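You operate a simulated robot arm through the tools that you are given. There is no shell and no other tool. Be economical: measure what you need, move in short steps, check, and stop when the job is done.

The job below is to be done with a simulated robot arm. You get a single attempt, and the scene is never put back.

JOB
Put the baking tub with yellow lid in the cream enamel pan.

Only the result counts: the job must be done as asked and must still hold three seconds after the hand-in. Knocking over, shifting, dropping, spilling or breaking anything else fails it. A push-on lid holds only when it is set on centred and level and pressed home; a screw cap is set on level and turned clockwise until tight.

ROBOT AND FRAMES
A 7-joint arm with a two-finger parallel gripper, fixed in place. Base frame: the origin is at the foot of the arm, x ahead of it, y to its left, z up; the work surface is at about z = 0. Lengths are in m, angles in degrees, forces in N, time in s.
With the tool pointing down near the work surface it reaches from about 0.24 to 0.62 m from the base axis. Its first joint turns from -66.0 to 66.0 degrees. Payload 2.6 kg.
Tool frame: the origin (TCP) lies between the finger pads and is the grasp point; the fingertips stand 0.03 m ahead of it; z points along the fingers, y is the line along which they close. The gripper opens to 0.094 m. The fingers are 0.028 m wide and 0.01 m thick; the gripper's body (0.05 by 0.096 m) begins 0.055 m behind the TCP.
Orientation is that of the tool frame in the base frame, as a unit quaternion [x, y, z, w]. With the fingers straight down and closing along the base's y, the tool's x points along the base's -x, its y along +y and its z along -z.

CONTROLS
- The arm moves only by the tool nudge_tool. Its argument "commands" is a list of rows, each a list of 7 numbers: the finger opening in m, from 0 to 0.094, then the shift along the tool's x, y, z in units of 300 mm (1.0 is 300 mm), then the turn, a rotation vector about the tool's x, y, z in units of 180 degrees (1.0 is 180 degrees). In form: [[gripper, dx, dy, dz, rx, ry, rz], ...]. A call has 1 to 8 rows; each row is the pose to reach, as a shift and turn from the pose commanded when the call began, along the tool's axes at that moment. A call with a number of a shift or a turn outside -1 to 1 is refused whole. A row lasts 0.2 s, in which the tool goes at most 0.05 m and 8.6 degrees; a call with a longer step from one row to the next is refused whole, and so is a gripper value outside its range. A pose out of reach is approached as far as the arm can. The call stops where the force on the tool passes 40 N (or 10 N more than at its start, if that is more) or the arm is blocked; 0.2 s more then pass. The fingers move at their own pace (about 0.072 m/s each) and stop on an object; they squeeze with about 31 N. The grip force told is the motor's: it shows also when the fingers shut on nothing. Time passes only in rows, and 0.2 s behind the last, so rows that repeat a pose let the fingers close. It gives the time, the measured TCP pose, the force on the tool (base axes), the opening and the grip force at its end, in the units of the frame above (readings bear some noise).
- Cameras (640 x 400 px; columns grow to the right, rows downward): "scene" is fixed at [0.023, 0.4206, 0.5756]; the picture's right is [-0.88, -0.48, 0.00], its down [-0.22, 0.40, -0.89] and it looks along [0.43, -0.78, -0.46] (base axes); focal length 274 px, centre (320, 200). "wrist" rides on the gripper at [0.076, 0.014, -0.103] in the tool frame; the picture's right is [-0.18, 0.98, 0.00], its down [-0.75, -0.14, -0.64] and it looks along [-0.63, -0.12, 0.77] (tool axes); focal length 243 px, centre (320, 200). There is no depth. A picture from a camera that has moved, and an enlarged one, comes with that camera's place and axes in the base frame and with its lens.
- grab_frame(camera): a new picture of that camera. No time passes.
- enlarge(camera, box): a new picture of the part [left, top, right, bottom] of that camera's present view, enlarged. No time passes.
- job_done(): hands the job in; it is judged then, once.

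Go step by step. Nothing tells you positions but the pictures and the camera data: compare them with the known pose of the tool, close in by small moves and look again before you grip or let go. The budget is 90 turns and 42 pictures, counting those below and the enlarged ones. Unless the task says otherwise, let go and move clear before handing in, and close with one line.

The tools are called after "Request:" by a JSON object that holds its "method" and its "body". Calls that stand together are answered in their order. nudge_tool: Moves the arm, as the interface text tells. Its arguments: {"type":"object","properties":{"commands":{"type":"array","items":{"type":"array","items":{"type":"number"}}}},"required":["commands"]} The other tools are called the same way: grab_frame (camera) takes a picture; enlarge (camera, box) takes an enlarged picture of a part of a camera's view; job_done () hands the job in.

At the start:

```text
t: 0.0
position: [0.3063, -0.1937, 0.393]
tool_rot: [-0.001, 1.0, 0.0, 0.0]
contact_force: [0.1, -0.2, 0.3]
opening: 0.094
grip_force: 0.0
```

scene: 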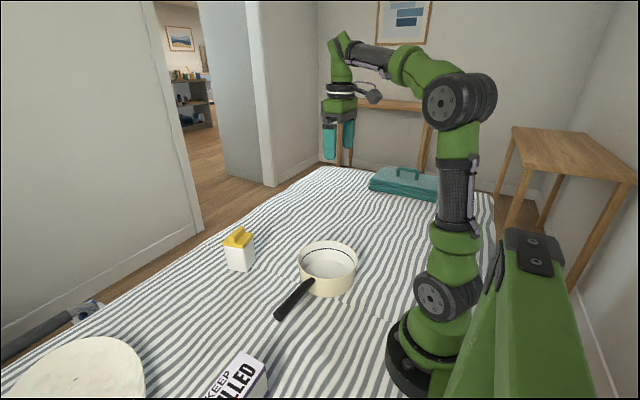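
wrist: 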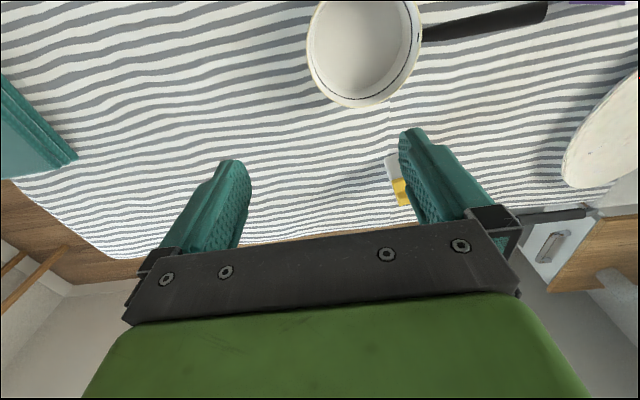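

I see the tub at about (0.55, -0.04) and the pan at about (0.30, -0.13). First I'll look closer at both.

Request:
{"method": "enlarge", "body": {"camera": "scene", "box": [200, 210, 280, 290]}}

Request:
{"method": "enlarge", "body": {"camera": "scene", "box": [260, 220, 380, 330]}}

```text
5.00 times, centred on (240, 250) of scene
camera zoom: at [0.023, 0.4206, 0.5756], right [-0.88, -0.48, 0.0], down [-0.22, 0.4, -0.89], along [0.43, -0.78, -0.46], focal length 1369 px, centre (720, -50)
```

zoom: 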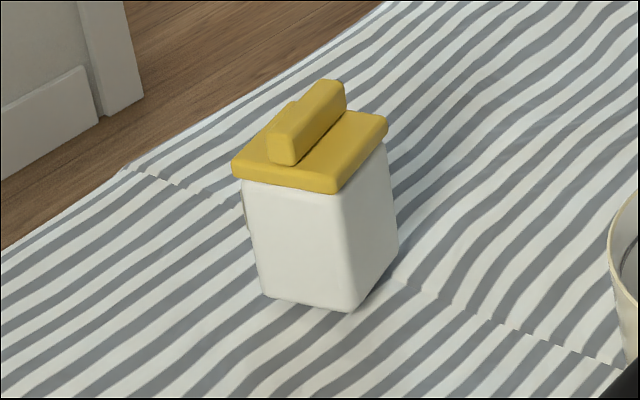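

```text
3.64 times, centred on (320, 275) of scene
camera zoom: at [0.023, 0.4206, 0.5756], right [-0.88, -0.48, 0.0], down [-0.22, 0.4, -0.89], along [0.43, -0.78, -0.46], focal length 996 px, centre (320, -73)
```

zoom: 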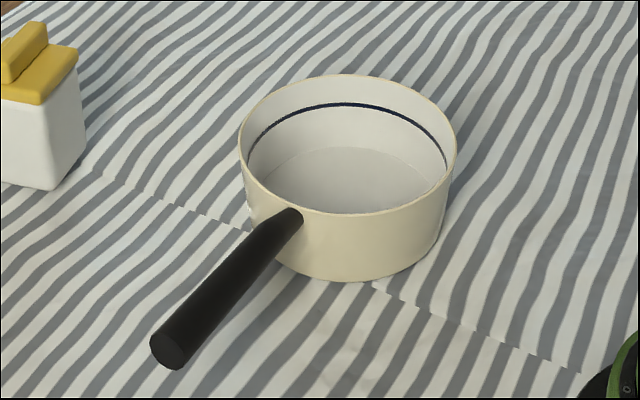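

The tub is about 6 cm square with its centre near (0.562, -0.052), turned about 14°, and its lid overhangs slightly at z ≈ 0.09. The pan's centre is near (0.30, -0.127), with a radius of about 0.08 and a rim at about 0.07. I'll grip the white body below the lid with the tool tilted 45° from the -y side, so I turn the tool first.

Request:
{"method": "nudge_tool", "body": {"commands": [[0.094, -0.06, 0, 0.01, 0, 0, 0.0472], [0.094, -0.12, 0, 0.02, 0, 0, 0.0944], [0.094, -0.18, 0, 0.03, 0, 0, 0.1416], [0.094, -0.24, 0, 0.04, 0, 0, 0.1888], [0.094, -0.3, 0, 0.05, 0, 0, 0.236], [0.094, -0.36, 0, 0.06, 0, 0, 0.2832], [0.094, -0.42, 0, 0.07, 0, 0, 0.3304], [0.094, -0.48, 0, 0.08, 0, 0, 0.3776]]}}

```text
t: 1.8
position: [0.4477, -0.1916, 0.3685]
tool_rot: [0.56, 0.829, 0.0, 0.001]
contact_force: [0.0, 0.0, -0.5]
opening: 0.0943
grip_force: 0.1
```

The yaw is at 68°. I'll finish it with a small turn.

Request:
{"method": "nudge_tool", "body": {"commands": [[0.094, 0, 0, 0, 0, 0, 0.0444]]}}

```text
t: 2.2
position: [0.4502, -0.1918, 0.3681]
tool_rot: [0.616, 0.788, 0.0, 0.0]
contact_force: [0.6, -0.2, -0.7]
opening: 0.094
grip_force: 0.1
```

Now I tilt by 45° while moving out to a pose above and behind the tub.

Request:
{"method": "nudge_tool", "body": {"commands": [[0.094, -0.024, 0.075, 0.06, 0, 0.04167, 0], [0.094, -0.047, 0.149, 0.12, 0, 0.08333, 0], [0.094, -0.07, 0.223, 0.18, 0, 0.125, 0], [0.094, -0.094, 0.298, 0.25, 0, 0.16667, 0], [0.094, -0.117, 0.372, 0.32, 0, 0.20833, 0], [0.094, -0.14, 0.447, 0.393, 0, 0.25, 0]]}}

Request:
{"method": "grab_frame", "body": {"camera": "wrist"}}

Request:
{"method": "grab_frame", "body": {"camera": "scene"}}

```text
t: 3.6
position: [0.4959, -0.1421, 0.2299]
tool_rot: [0.569, 0.728, 0.237, -0.301]
contact_force: [0.2, 0.6, 0.5]
opening: 0.094
grip_force: 0.1
out of reach, approached as far as the arm can: row 1, 2, 3, 4, 5, 6
```

```text
37 pictures are left
camera wrist: at [0.5152, -0.1568, 0.3557], right [0.99, 0.11, -0.13], down [0.1, -0.99, -0.08], along [-0.14, 0.07, -0.99], focal length 243 px, centre (320, 200)
```

wrist: 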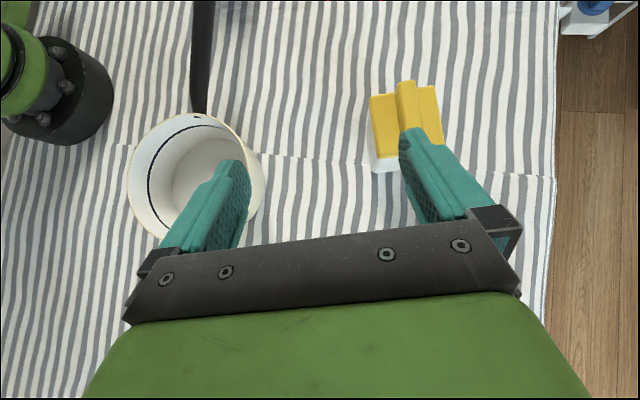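

```text
36 pictures are left
```

scene: 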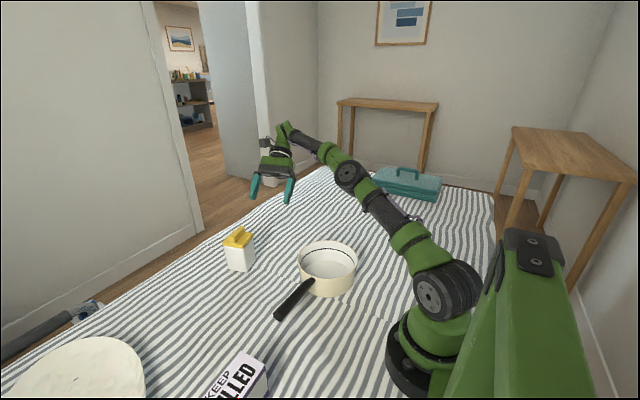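

The tilted pose from the -y side is out of reach, but the +y side is closer to the arm. The wrist picture puts the lid's centre at (0.560, -0.050) with a yaw of about 11.5°. I'll untilt and pull back.

Request:
{"method": "nudge_tool", "body": {"commands": [[0.094, 0.07, -0.07, -0.007, 0, -0.04167, 0], [0.094, 0.14, -0.14, -0.014, 0, -0.08333, 0], [0.094, 0.21, -0.21, -0.021, 0, -0.125, 0], [0.094, 0.28, -0.28, -0.028, 0, -0.16667, 0], [0.094, 0.35, -0.345, -0.035, 0, -0.20833, 0], [0.094, 0.43, -0.413, -0.041, 0, -0.25, 0]]}}

```text
t: 5.0
position: [0.3517, -0.094, 0.332]
tool_rot: [0.615, 0.788, 0.0, 0.001]
contact_force: [-0.2, 0.3, 0.9]
opening: 0.0939
grip_force: 0.1
```

Now I yaw the other way, in three calls.

Request:
{"method": "nudge_tool", "body": {"commands": [[0.094, 0, 0, 0, 0, 0, -0.0472], [0.094, 0, 0, 0, 0, 0, -0.0944], [0.094, 0, 0, 0, 0, 0, -0.1416], [0.094, 0, 0, 0, 0, 0, -0.1888], [0.094, 0, 0, 0, 0, 0, -0.236], [0.094, 0, 0, 0, 0, 0, -0.2832], [0.094, 0, 0, 0, 0, 0, -0.3304], [0.094, 0, 0, 0, 0, 0, -0.3776]]}}

Request:
{"method": "nudge_tool", "body": {"commands": [[0.094, 0, 0, 0, 0, 0, -0.0472], [0.094, 0, 0, 0, 0, 0, -0.0944], [0.094, 0, 0, 0, 0, 0, -0.1416], [0.094, 0, 0, 0, 0, 0, -0.1888], [0.094, 0, 0, 0, 0, 0, -0.236], [0.094, 0, 0, 0, 0, 0, -0.2832], [0.094, 0, 0, 0, 0, 0, -0.3304], [0.094, 0, 0, 0, 0, 0, -0.3776]]}}

```text
t: 6.8
position: [0.3525, -0.0946, 0.3327]
tool_rot: [0.068, 0.998, 0.0, 0.0]
contact_force: [0.2, 0.6, 0.0]
opening: 0.0941
grip_force: 0.1
```

```text
t: 8.6
position: [0.3527, -0.0927, 0.3329]
tool_rot: [-0.501, 0.865, 0.0, 0.001]
contact_force: [0.4, -0.3, 0.0]
opening: 0.0941
grip_force: 0.0
```

Yaw is at about 60°. I'll turn the remaining 41.4° while moving toward (0.48, 0.05).

Request:
{"method": "nudge_tool", "body": {"commands": [[0.094, -0.124, -0.028, 0, 0, 0, -0.046], [0.094, -0.248, -0.057, 0, 0, 0, -0.092], [0.094, -0.372, -0.085, 0, 0, 0, -0.138], [0.094, -0.496, -0.114, 0, 0, 0, -0.184], [0.094, -0.62, -0.142, 0, 0, 0, -0.23]]}}

```text
t: 9.8
position: [0.4839, 0.0458, 0.3319]
tool_rot: [0.775, -0.632, 0.0, 0.0]
contact_force: [0.5, 0.5, -0.1]
opening: 0.0938
grip_force: 0.0
```

Now the tilt, together with the descent to the pre-grasp pose on the +y side.

Request:
{"method": "nudge_tool", "body": {"commands": [[0.094, -0.01, -0.031, 0.09, 0, 0.04167, 0], [0.094, -0.02, -0.062, 0.19, 0, 0.08333, 0], [0.094, -0.03, -0.093, 0.29, 0, 0.125, 0], [0.094, -0.04, -0.124, 0.39, 0, 0.16667, 0], [0.094, -0.05, -0.156, 0.49, 0, 0.20833, 0], [0.094, -0.06, -0.187, 0.58, 0, 0.25, 0]]}}

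Request:
{"method": "grab_frame", "body": {"camera": "wrist"}}

Request:
{"method": "grab_frame", "body": {"camera": "scene"}}

```text
t: 11.2
position: [0.5336, 0.0759, 0.1613]
tool_rot: [0.714, -0.585, 0.297, 0.243]
contact_force: [0.4, 0.3, -0.5]
opening: 0.0939
grip_force: 0.1
```

```text
35 pictures are left
camera wrist: at [0.5168, 0.091, 0.2858], right [-0.99, -0.07, -0.13], down [-0.06, 0.99, -0.08], along [0.14, -0.07, -0.99], focal length 243 px, centre (320, 200)
```

wrist: 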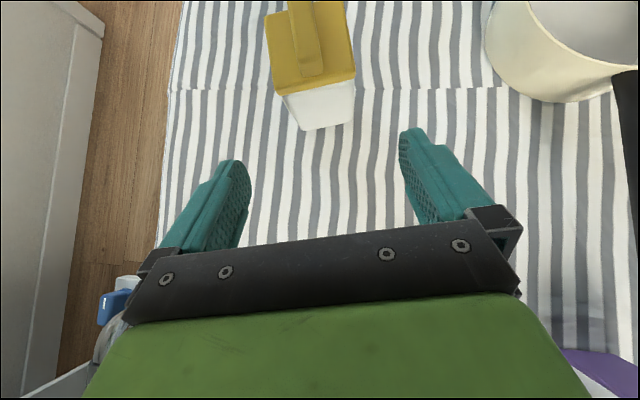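

```text
34 pictures are left
```

scene: 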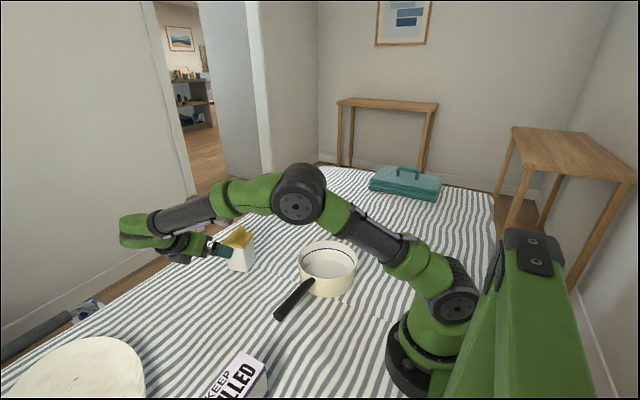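

The tub's near face is at about (0.556, -0.021), as expected. I advance along the tool axis partway and check.

Request:
{"method": "nudge_tool", "body": {"commands": [[0.094, -0.002, -0.004, 0.1, 0, 0, 0], [0.094, -0.004, -0.009, 0.2, 0, 0, 0], [0.094, -0.006, -0.009, 0.3, 0, 0, 0], [0.094, -0.006, -0.009, 0.36, 0, 0, 0]]}}

Request:
{"method": "enlarge", "body": {"camera": "scene", "box": [180, 200, 280, 290]}}

Request:
{"method": "grab_frame", "body": {"camera": "wrist"}}

```text
t: 12.2
position: [0.5524, 0.0012, 0.0843]
tool_rot: [0.715, -0.585, 0.296, 0.243]
contact_force: [-0.4, 0.1, -0.3]
opening: 0.0943
grip_force: 0.0
```

```text
4.44 times, centred on (230, 245) of scene
camera zoom: at [0.023, 0.4206, 0.5756], right [-0.88, -0.48, 0.0], down [-0.22, 0.4, -0.89], along [0.43, -0.78, -0.46], focal length 1217 px, centre (720, 0)
```

zoom: 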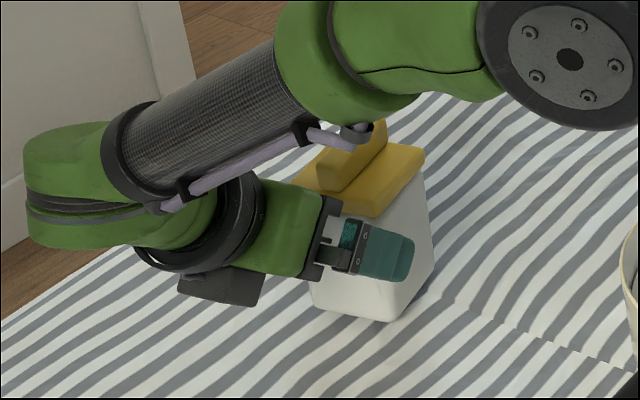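

```text
32 pictures are left
camera wrist: at [0.5352, 0.0173, 0.2086], right [-0.99, -0.07, -0.13], down [-0.06, 1.0, -0.08], along [0.13, -0.07, -0.99], focal length 243 px, centre (320, 200)
```

wrist: 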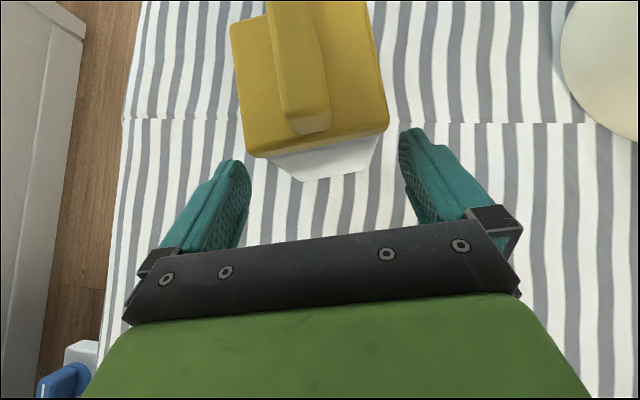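

The fingers straddle the tub evenly. I advance the last 3.4 cm.

Request:
{"method": "nudge_tool", "body": {"commands": [[0.094, -0.003, 0.003, 0.06, 0, 0, 0], [0.094, -0.006, 0.003, 0.113, 0, 0, 0], [0.094, -0.006, 0.003, 0.113, 0, 0, 0]]}}

Request:
{"method": "enlarge", "body": {"camera": "scene", "box": [200, 210, 270, 280]}}

Request:
{"method": "grab_frame", "body": {"camera": "wrist"}}

```text
t: 13.0
position: [0.5563, -0.02, 0.0565]
tool_rot: [0.715, -0.586, 0.296, 0.242]
contact_force: [-0.8, 0.1, -0.4]
opening: 0.0941
grip_force: 0.0
```

```text
5.71 times, centred on (235, 245) of scene
camera zoom: at [0.023, 0.4206, 0.5756], right [-0.88, -0.48, 0.0], down [-0.22, 0.4, -0.89], along [0.43, -0.78, -0.46], focal length 1565 px, centre (806, -57)
```

zoom: 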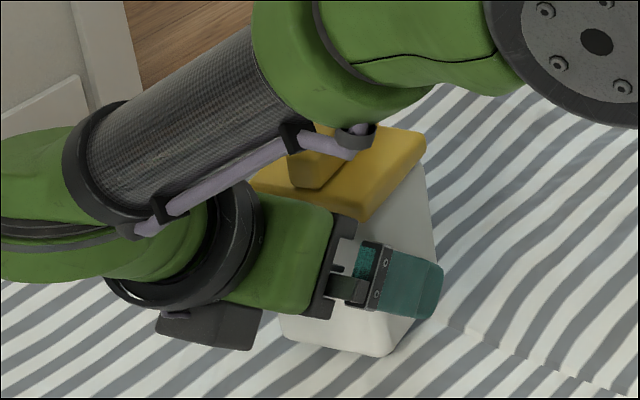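

```text
30 pictures are left
camera wrist: at [0.5384, -0.0052, 0.1819], right [-0.99, -0.07, -0.13], down [-0.06, 1.0, -0.08], along [0.13, -0.07, -0.99], focal length 243 px, centre (320, 200)
```

wrist: 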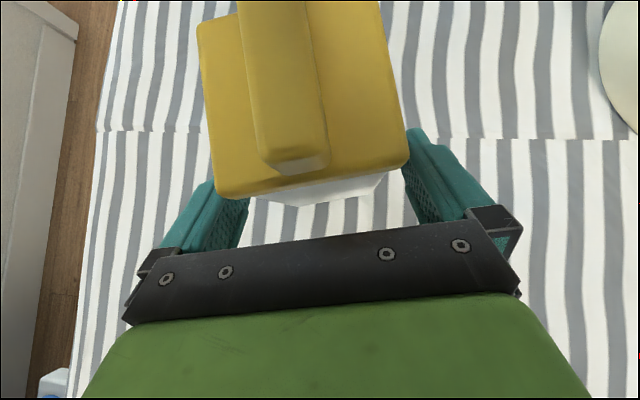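

The fingers sit beside the white body, below the lid. Closing now.

Request:
{"method": "nudge_tool", "body": {"commands": [[0.07, 0, 0, 0, 0, 0, 0], [0.06, 0, 0, 0, 0, 0, 0], [0.05, 0, 0, 0, 0, 0, 0], [0.04, 0, 0, 0, 0, 0, 0], [0.04, 0, 0, 0, 0, 0, 0]]}}

Request:
{"method": "grab_frame", "body": {"camera": "wrist"}}

```text
t: 14.2
position: [0.5556, -0.0214, 0.0563]
tool_rot: [0.715, -0.585, 0.296, 0.243]
contact_force: [1.0, -0.9, 0.4]
opening: 0.0698
grip_force: 31.0
```

```text
29 pictures are left
camera wrist: at [0.5384, -0.0049, 0.1821], right [-0.99, -0.07, -0.13], down [-0.06, 1.0, -0.08], along [0.13, -0.07, -0.99], focal length 243 px, centre (320, 200)
```

wrist: 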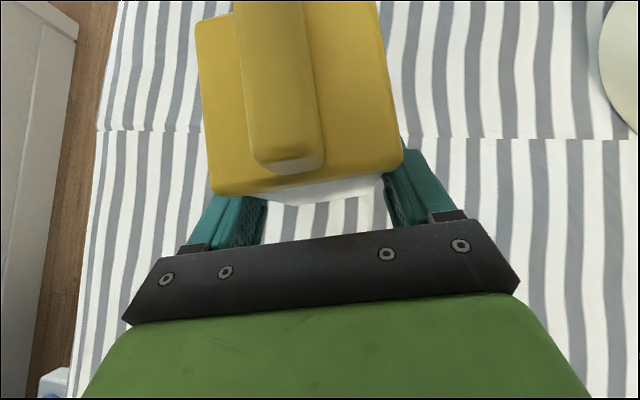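

The fingers stopped at 0.070, wider than I expected, so I check what they are touching.

Request:
{"method": "enlarge", "body": {"camera": "wrist", "box": [180, 110, 460, 260]}}

Request:
{"method": "enlarge", "body": {"camera": "scene", "box": [220, 215, 270, 275]}}

```text
2.29 times, centred on (320, 185) of wrist
camera zoom: at [0.5384, -0.0049, 0.1821], right [-0.99, -0.07, -0.13], down [-0.06, 1.0, -0.08], along [0.13, -0.07, -0.99], focal length 555 px, centre (320, 234)
```

zoom: 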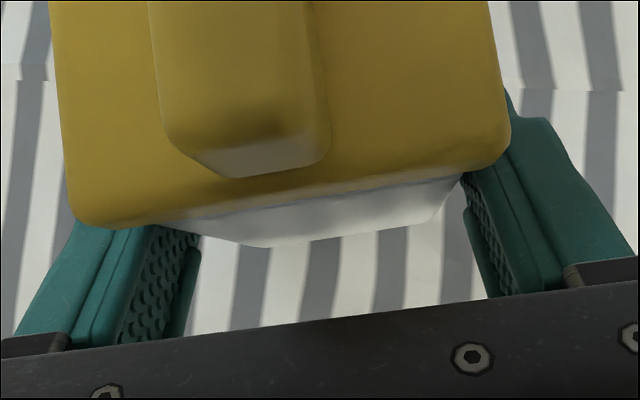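

```text
6.67 times, centred on (245, 245) of scene
camera zoom: at [0.023, 0.4206, 0.5756], right [-0.88, -0.48, 0.0], down [-0.22, 0.4, -0.89], along [0.43, -0.78, -0.46], focal length 1825 px, centre (820, -100)
```

zoom: 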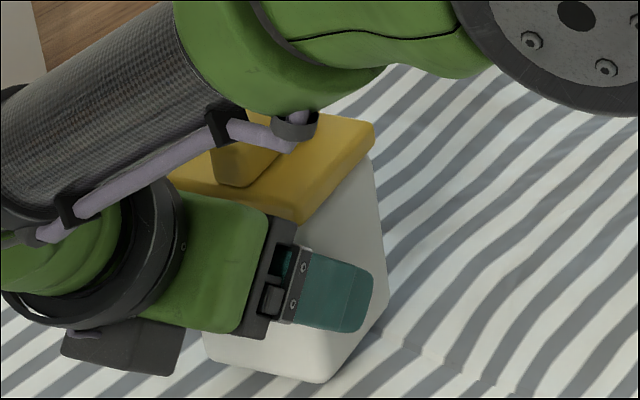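

The fingers hold the white body clear of the lid, with 31 N of grip. I lift a little to test.

Request:
{"method": "nudge_tool", "body": {"commands": [[0.04, 0.012, 0, -0.012, 0, 0, 0], [0.04, 0.03, 0, -0.03, 0, 0, 0], [0.04, 0.06, 0, -0.06, 0, 0, 0], [0.04, 0.06, 0, -0.06, 0, 0, 0]]}}

Request:
{"method": "enlarge", "body": {"camera": "scene", "box": [200, 190, 300, 280]}}

Request:
{"method": "grab_frame", "body": {"camera": "wrist"}}

```text
t: 15.2
position: [0.5547, -0.0204, 0.0812]
tool_rot: [0.715, -0.585, 0.296, 0.242]
contact_force: [0.7, 0.3, -2.8]
opening: 0.0698
grip_force: 30.7
```

```text
4.44 times, centred on (250, 235) of scene
camera zoom: at [0.023, 0.4206, 0.5756], right [-0.88, -0.48, 0.0], down [-0.22, 0.4, -0.89], along [0.43, -0.78, -0.46], focal length 1217 px, centre (631, 44)
```

zoom: 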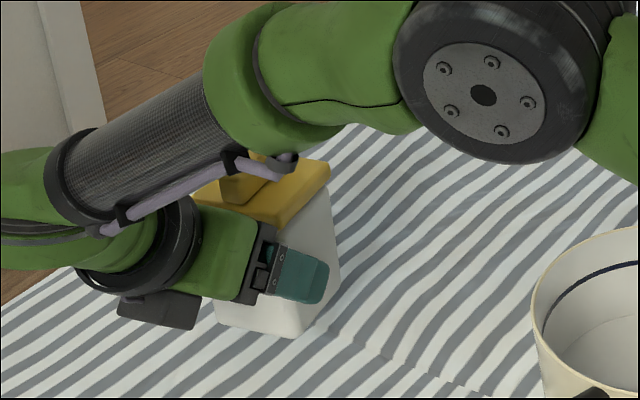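

```text
25 pictures are left
camera wrist: at [0.5376, -0.0043, 0.2072], right [-0.99, -0.07, -0.13], down [-0.06, 1.0, -0.08], along [0.13, -0.07, -0.99], focal length 243 px, centre (320, 200)
```

wrist: 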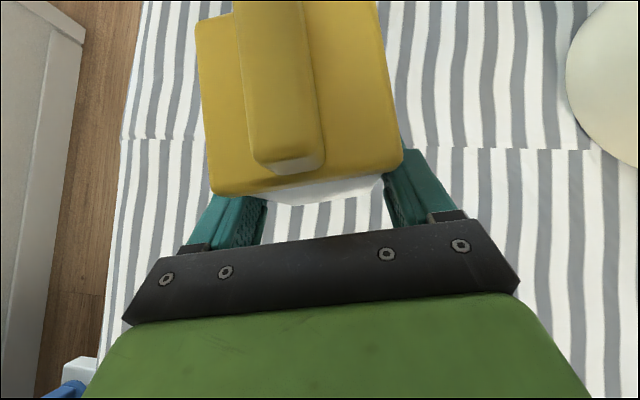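

The tub hangs level in the grip. Lifting higher.

Request:
{"method": "nudge_tool", "body": {"commands": [[0.04, 0.05, 0, -0.05, 0, 0, 0], [0.04, 0.1, 0, -0.1, 0, 0, 0], [0.04, 0.15, 0, -0.15, 0, 0, 0], [0.04, 0.2, 0, -0.2, 0, 0, 0], [0.04, 0.25, 0, -0.25, 0, 0, 0], [0.04, 0.28, 0, -0.28, 0, 0, 0]]}}

```text
t: 16.6
position: [0.5553, -0.0193, 0.2014]
tool_rot: [0.715, -0.585, 0.296, 0.242]
contact_force: [-0.6, 0.1, -2.3]
opening: 0.0699
grip_force: 30.8
```

Now I carry it over the pan while yawing -60°, so the gripper stays away from the pan handle.

Request:
{"method": "nudge_tool", "body": {"commands": [[0.04, 0.012, 0.102, 0.012, -0.02946, 0, 0.02946], [0.04, 0.024, 0.203, 0.024, -0.05893, 0, 0.05893], [0.04, 0.036, 0.305, 0.036, -0.08839, 0, 0.08839], [0.04, 0.048, 0.407, 0.048, -0.11785, 0, 0.11785], [0.04, 0.061, 0.509, 0.061, -0.14731, 0, 0.14731], [0.04, 0.073, 0.611, 0.073, -0.17678, 0, 0.17678], [0.04, 0.085, 0.712, 0.085, -0.20624, 0, 0.20624], [0.04, 0.097, 0.814, 0.097, -0.2357, 0, 0.2357]]}}

Request:
{"method": "grab_frame", "body": {"camera": "scene"}}

Request:
{"method": "grab_frame", "body": {"camera": "wrist"}}

```text
t: 18.4
position: [0.3222, -0.1105, 0.201]
tool_rot: [-0.326, 0.864, -0.135, -0.358]
contact_force: [-0.2, -0.4, -3.3]
opening: 0.0701
grip_force: 31.0
```

```text
24 pictures are left
```

scene: 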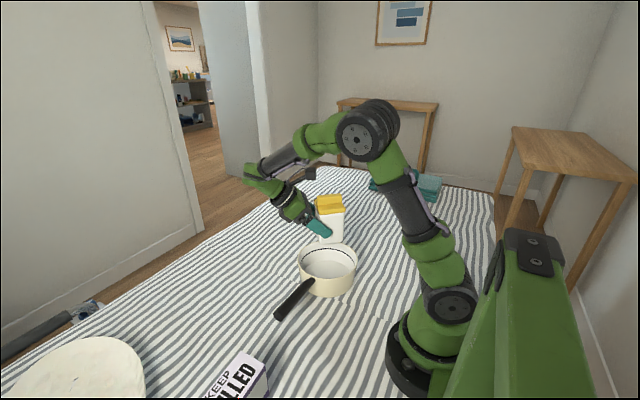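

```text
23 pictures are left
camera wrist: at [0.3276, -0.0875, 0.3259], right [-0.55, 0.82, -0.13], down [0.83, 0.54, -0.08], along [0.01, -0.15, -0.99], focal length 243 px, centre (320, 200)
```

wrist: 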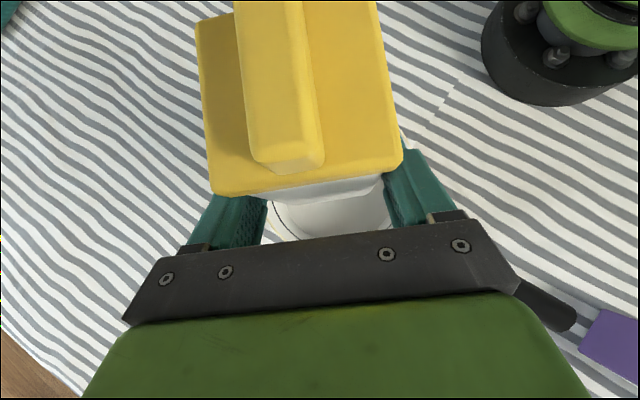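

The tub is centred over the pan. I yaw another -20° for extra clearance from the handle, then descend most of the way.

Request:
{"method": "nudge_tool", "body": {"commands": [[0.04, -0.001, -0.01, -0.001, -0.0262, 0, 0.0262], [0.04, -0.002, -0.02, -0.002, -0.0524, 0, 0.0524], [0.04, -0.0035, -0.029, -0.0035, -0.0786, 0, 0.0786], [0.04, -0.0035, -0.029, -0.0035, -0.0786, 0, 0.0786]]}}

Request:
{"method": "nudge_tool", "body": {"commands": [[0.04, -0.04, 0, 0.04, 0, 0, 0], [0.04, -0.08, 0, 0.08, 0, 0, 0], [0.04, -0.11, 0, 0.11, 0, 0, 0], [0.04, -0.13, 0, 0.13, 0, 0, 0], [0.04, -0.13, 0, 0.13, 0, 0, 0]]}}

Request:
{"method": "enlarge", "body": {"camera": "scene", "box": [240, 180, 400, 310]}}

Request:
{"method": "grab_frame", "body": {"camera": "wrist"}}

```text
t: 19.4
position: [0.3298, -0.1152, 0.2004]
tool_rot: [-0.171, 0.908, -0.071, -0.376]
contact_force: [-0.7, -0.2, -2.7]
opening: 0.0698
grip_force: 31.3
```

```text
t: 20.6
position: [0.3309, -0.1139, 0.1457]
tool_rot: [-0.171, 0.908, -0.07, -0.376]
contact_force: [0.0, 0.1, -2.1]
opening: 0.0699
grip_force: 30.7
```

```text
3.08 times, centred on (320, 245) of scene
camera zoom: at [0.023, 0.4206, 0.5756], right [-0.88, -0.48, 0.0], down [-0.22, 0.4, -0.89], along [0.43, -0.78, -0.46], focal length 842 px, centre (320, 62)
```

zoom: 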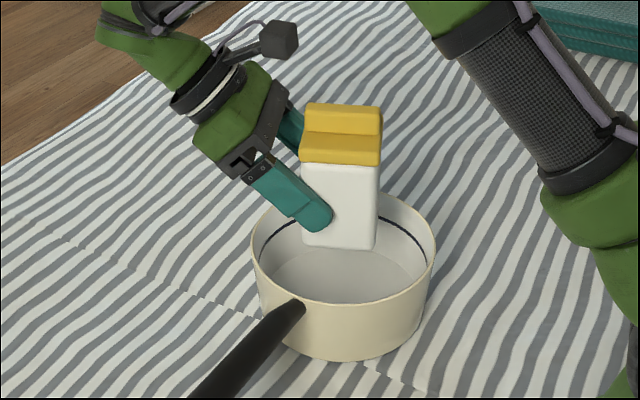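

```text
21 pictures are left
camera wrist: at [0.3432, -0.0938, 0.2706], right [-0.24, 0.96, -0.13], down [0.97, 0.23, -0.08], along [-0.05, -0.14, -0.99], focal length 243 px, centre (320, 200)
```

wrist: 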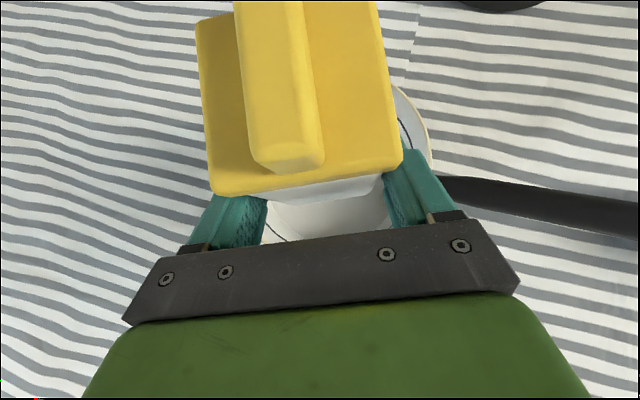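

The tub is upright and over the pan. I shift it 18 mm away from the wrist-side rim so the fingers clear it, then lower to just above the floor.

Request:
{"method": "nudge_tool", "body": {"commands": [[0.04, 0.0424, 0, 0.0424, 0, 0, 0], [0.04, -0.01, 0, 0.095, 0, 0, 0], [0.04, -0.06, 0, 0.145, 0, 0, 0], [0.04, -0.09, 0, 0.175, 0, 0, 0], [0.04, -0.115, 0, 0.2, 0, 0, 0], [0.04, -0.115, 0, 0.2, 0, 0, 0]]}}

Request:
{"method": "enlarge", "body": {"camera": "scene", "box": [240, 180, 400, 310]}}

Request:
{"method": "grab_frame", "body": {"camera": "wrist"}}

```text
t: 22.0
position: [0.3133, -0.1214, 0.0797]
tool_rot: [-0.171, 0.908, -0.071, -0.377]
contact_force: [0.9, -0.8, -3.1]
opening: 0.0699
grip_force: 31.3
```

```text
3.08 times, centred on (320, 245) of scene
camera zoom: at [0.023, 0.4206, 0.5756], right [-0.88, -0.48, 0.0], down [-0.22, 0.4, -0.89], along [0.43, -0.78, -0.46], focal length 842 px, centre (320, 62)
```

zoom: 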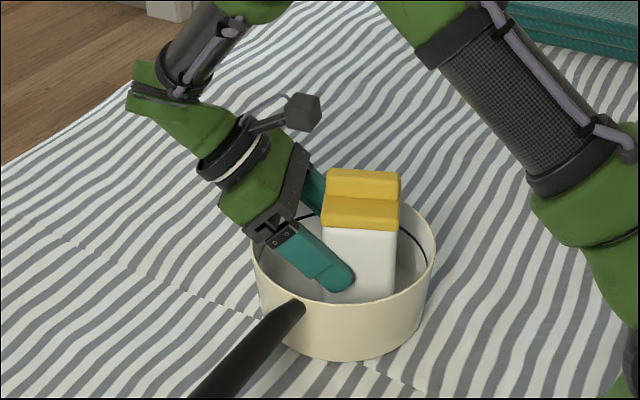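

```text
19 pictures are left
camera wrist: at [0.3262, -0.1011, 0.2049], right [-0.24, 0.96, -0.13], down [0.97, 0.23, -0.08], along [-0.05, -0.14, -0.99], focal length 243 px, centre (320, 200)
```

wrist: 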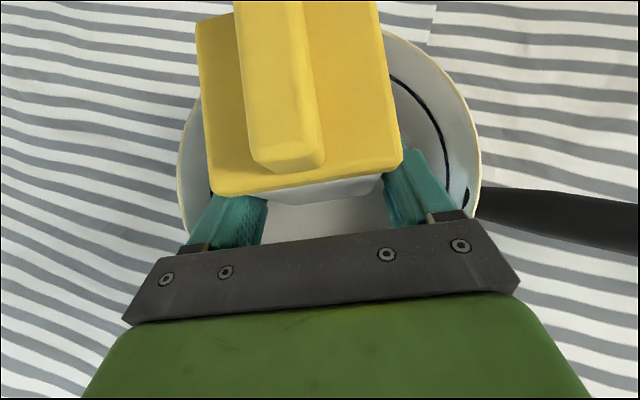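

All clear of the rim. I lower gently in small steps until it touches the pan floor.

Request:
{"method": "nudge_tool", "body": {"commands": [[0.04, -0.007, 0, 0.007, 0, 0, 0], [0.04, -0.014, 0, 0.014, 0, 0, 0], [0.04, -0.021, 0, 0.021, 0, 0, 0], [0.04, -0.028, 0, 0.028, 0, 0, 0], [0.04, -0.028, 0, 0.028, 0, 0, 0]]}}

```text
t: 23.2
position: [0.3126, -0.1209, 0.066]
tool_rot: [-0.172, 0.908, -0.072, -0.376]
contact_force: [0.0, -0.5, -2.8]
opening: 0.07
grip_force: 31.0
```

Request:
{"method": "nudge_tool", "body": {"commands": [[0.04, -0.0035, 0, 0.0035, 0, 0, 0], [0.04, -0.007, 0, 0.007, 0, 0, 0], [0.04, -0.007, 0, 0.007, 0, 0, 0]]}}

Request:
{"method": "enlarge", "body": {"camera": "scene", "box": [270, 200, 370, 310]}}

```text
t: 24.0
position: [0.3138, -0.1212, 0.065]
tool_rot: [-0.171, 0.908, -0.071, -0.376]
contact_force: [-0.2, -0.5, -2.4]
opening: 0.0698
grip_force: 30.8
```

```text
3.64 times, centred on (320, 255) of scene
camera zoom: at [0.023, 0.4206, 0.5756], right [-0.88, -0.48, 0.0], down [-0.22, 0.4, -0.89], along [0.43, -0.78, -0.46], focal length 996 px, centre (320, 0)
```

zoom: 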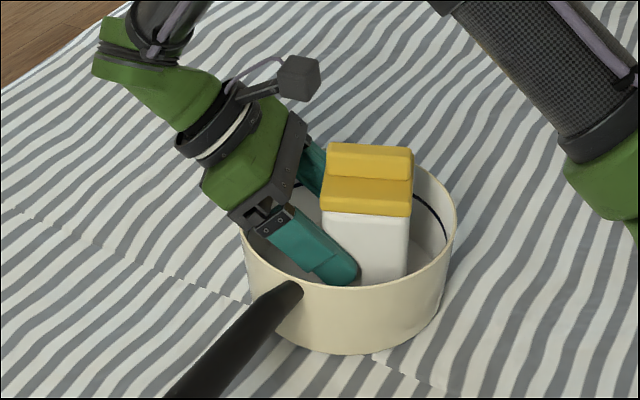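

There is no contact yet, so I continue in small steps.

Request:
{"method": "nudge_tool", "body": {"commands": [[0.04, -0.003, 0, 0.003, 0, 0, 0], [0.04, -0.006, 0, 0.006, 0, 0, 0], [0.04, -0.006, 0, 0.006, 0, 0, 0]]}}

```text
t: 24.8
position: [0.3142, -0.1211, 0.0616]
tool_rot: [-0.171, 0.908, -0.072, -0.377]
contact_force: [-0.2, 3.6, 14.8]
opening: 0.0698
grip_force: 30.4
```

Contact: the tub rests on the pan floor at the expected height. I open partially and check.

Request:
{"method": "nudge_tool", "body": {"commands": [[0.075, 0, 0, 0, 0, 0, 0], [0.082, 0, 0, 0, 0, 0, 0], [0.082, 0, 0, 0, 0, 0, 0]]}}

Request:
{"method": "grab_frame", "body": {"camera": "wrist"}}

Request:
{"method": "enlarge", "body": {"camera": "scene", "box": [270, 200, 370, 310]}}

```text
t: 25.6
position: [0.3152, -0.122, 0.0615]
tool_rot: [-0.172, 0.908, -0.071, -0.375]
contact_force: [-0.1, 0.3, 0.4]
opening: 0.082
grip_force: 0.1
```

```text
17 pictures are left
camera wrist: at [0.3272, -0.1012, 0.1863], right [-0.24, 0.96, -0.13], down [0.97, 0.23, -0.08], along [-0.05, -0.14, -0.99], focal length 243 px, centre (320, 200)
```

wrist: 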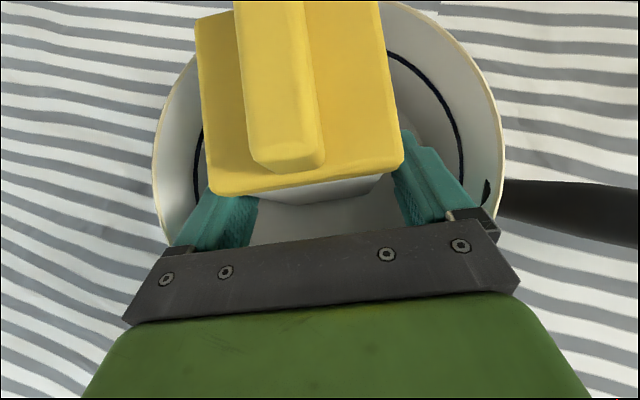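

```text
3.64 times, centred on (320, 255) of scene
camera zoom: at [0.023, 0.4206, 0.5756], right [-0.88, -0.48, 0.0], down [-0.22, 0.4, -0.89], along [0.43, -0.78, -0.46], focal length 996 px, centre (320, 0)
```

zoom: 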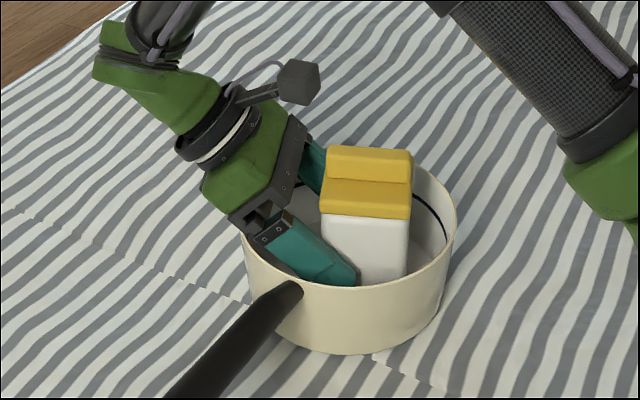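

The tub stands level in the pan and the fingers are free, with no force on the tool. I back out along the tool axis.

Request:
{"method": "nudge_tool", "body": {"commands": [[0.082, 0, 0, -0.03, 0, 0, 0], [0.082, 0, 0, -0.08, 0, 0, 0], [0.082, 0, 0, -0.16, 0, 0, 0], [0.082, 0, 0, -0.26, 0, 0, 0], [0.082, 0, 0, -0.36, 0, 0, 0], [0.082, 0, 0, -0.46, 0, 0, 0]]}}

Request:
{"method": "grab_frame", "body": {"camera": "scene"}}

Request:
{"method": "enlarge", "body": {"camera": "scene", "box": [270, 200, 370, 310]}}

```text
t: 27.0
position: [0.4035, -0.0865, 0.159]
tool_rot: [-0.171, 0.908, -0.071, -0.376]
contact_force: [-0.3, -0.7, -0.1]
opening: 0.0821
grip_force: 0.1
```

```text
15 pictures are left
```

scene: 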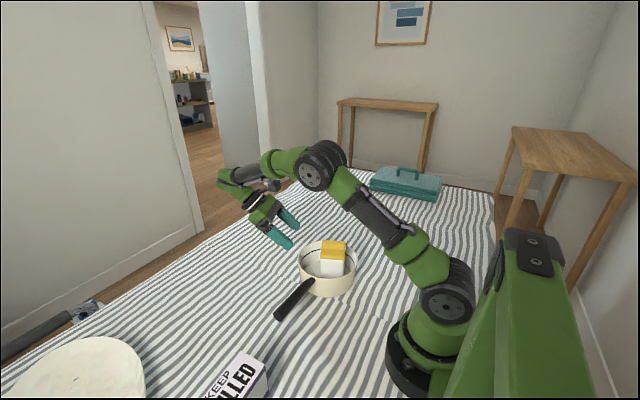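

```text
3.64 times, centred on (320, 255) of scene
camera zoom: at [0.023, 0.4206, 0.5756], right [-0.88, -0.48, 0.0], down [-0.22, 0.4, -0.89], along [0.43, -0.78, -0.46], focal length 996 px, centre (320, 0)
```

zoom: 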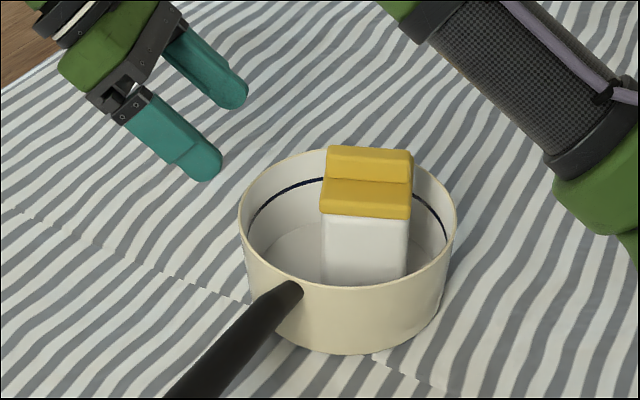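

The tub stands upright in the pan with its lid on, the pan hasn't moved, and the gripper is clear. Handing in.

Request:
{"method": "job_done", "body": {}}

```text
The job is handed in.
```

The baking tub with the yellow lid is standing upright in the cream enamel pan, and I've handed the job in.
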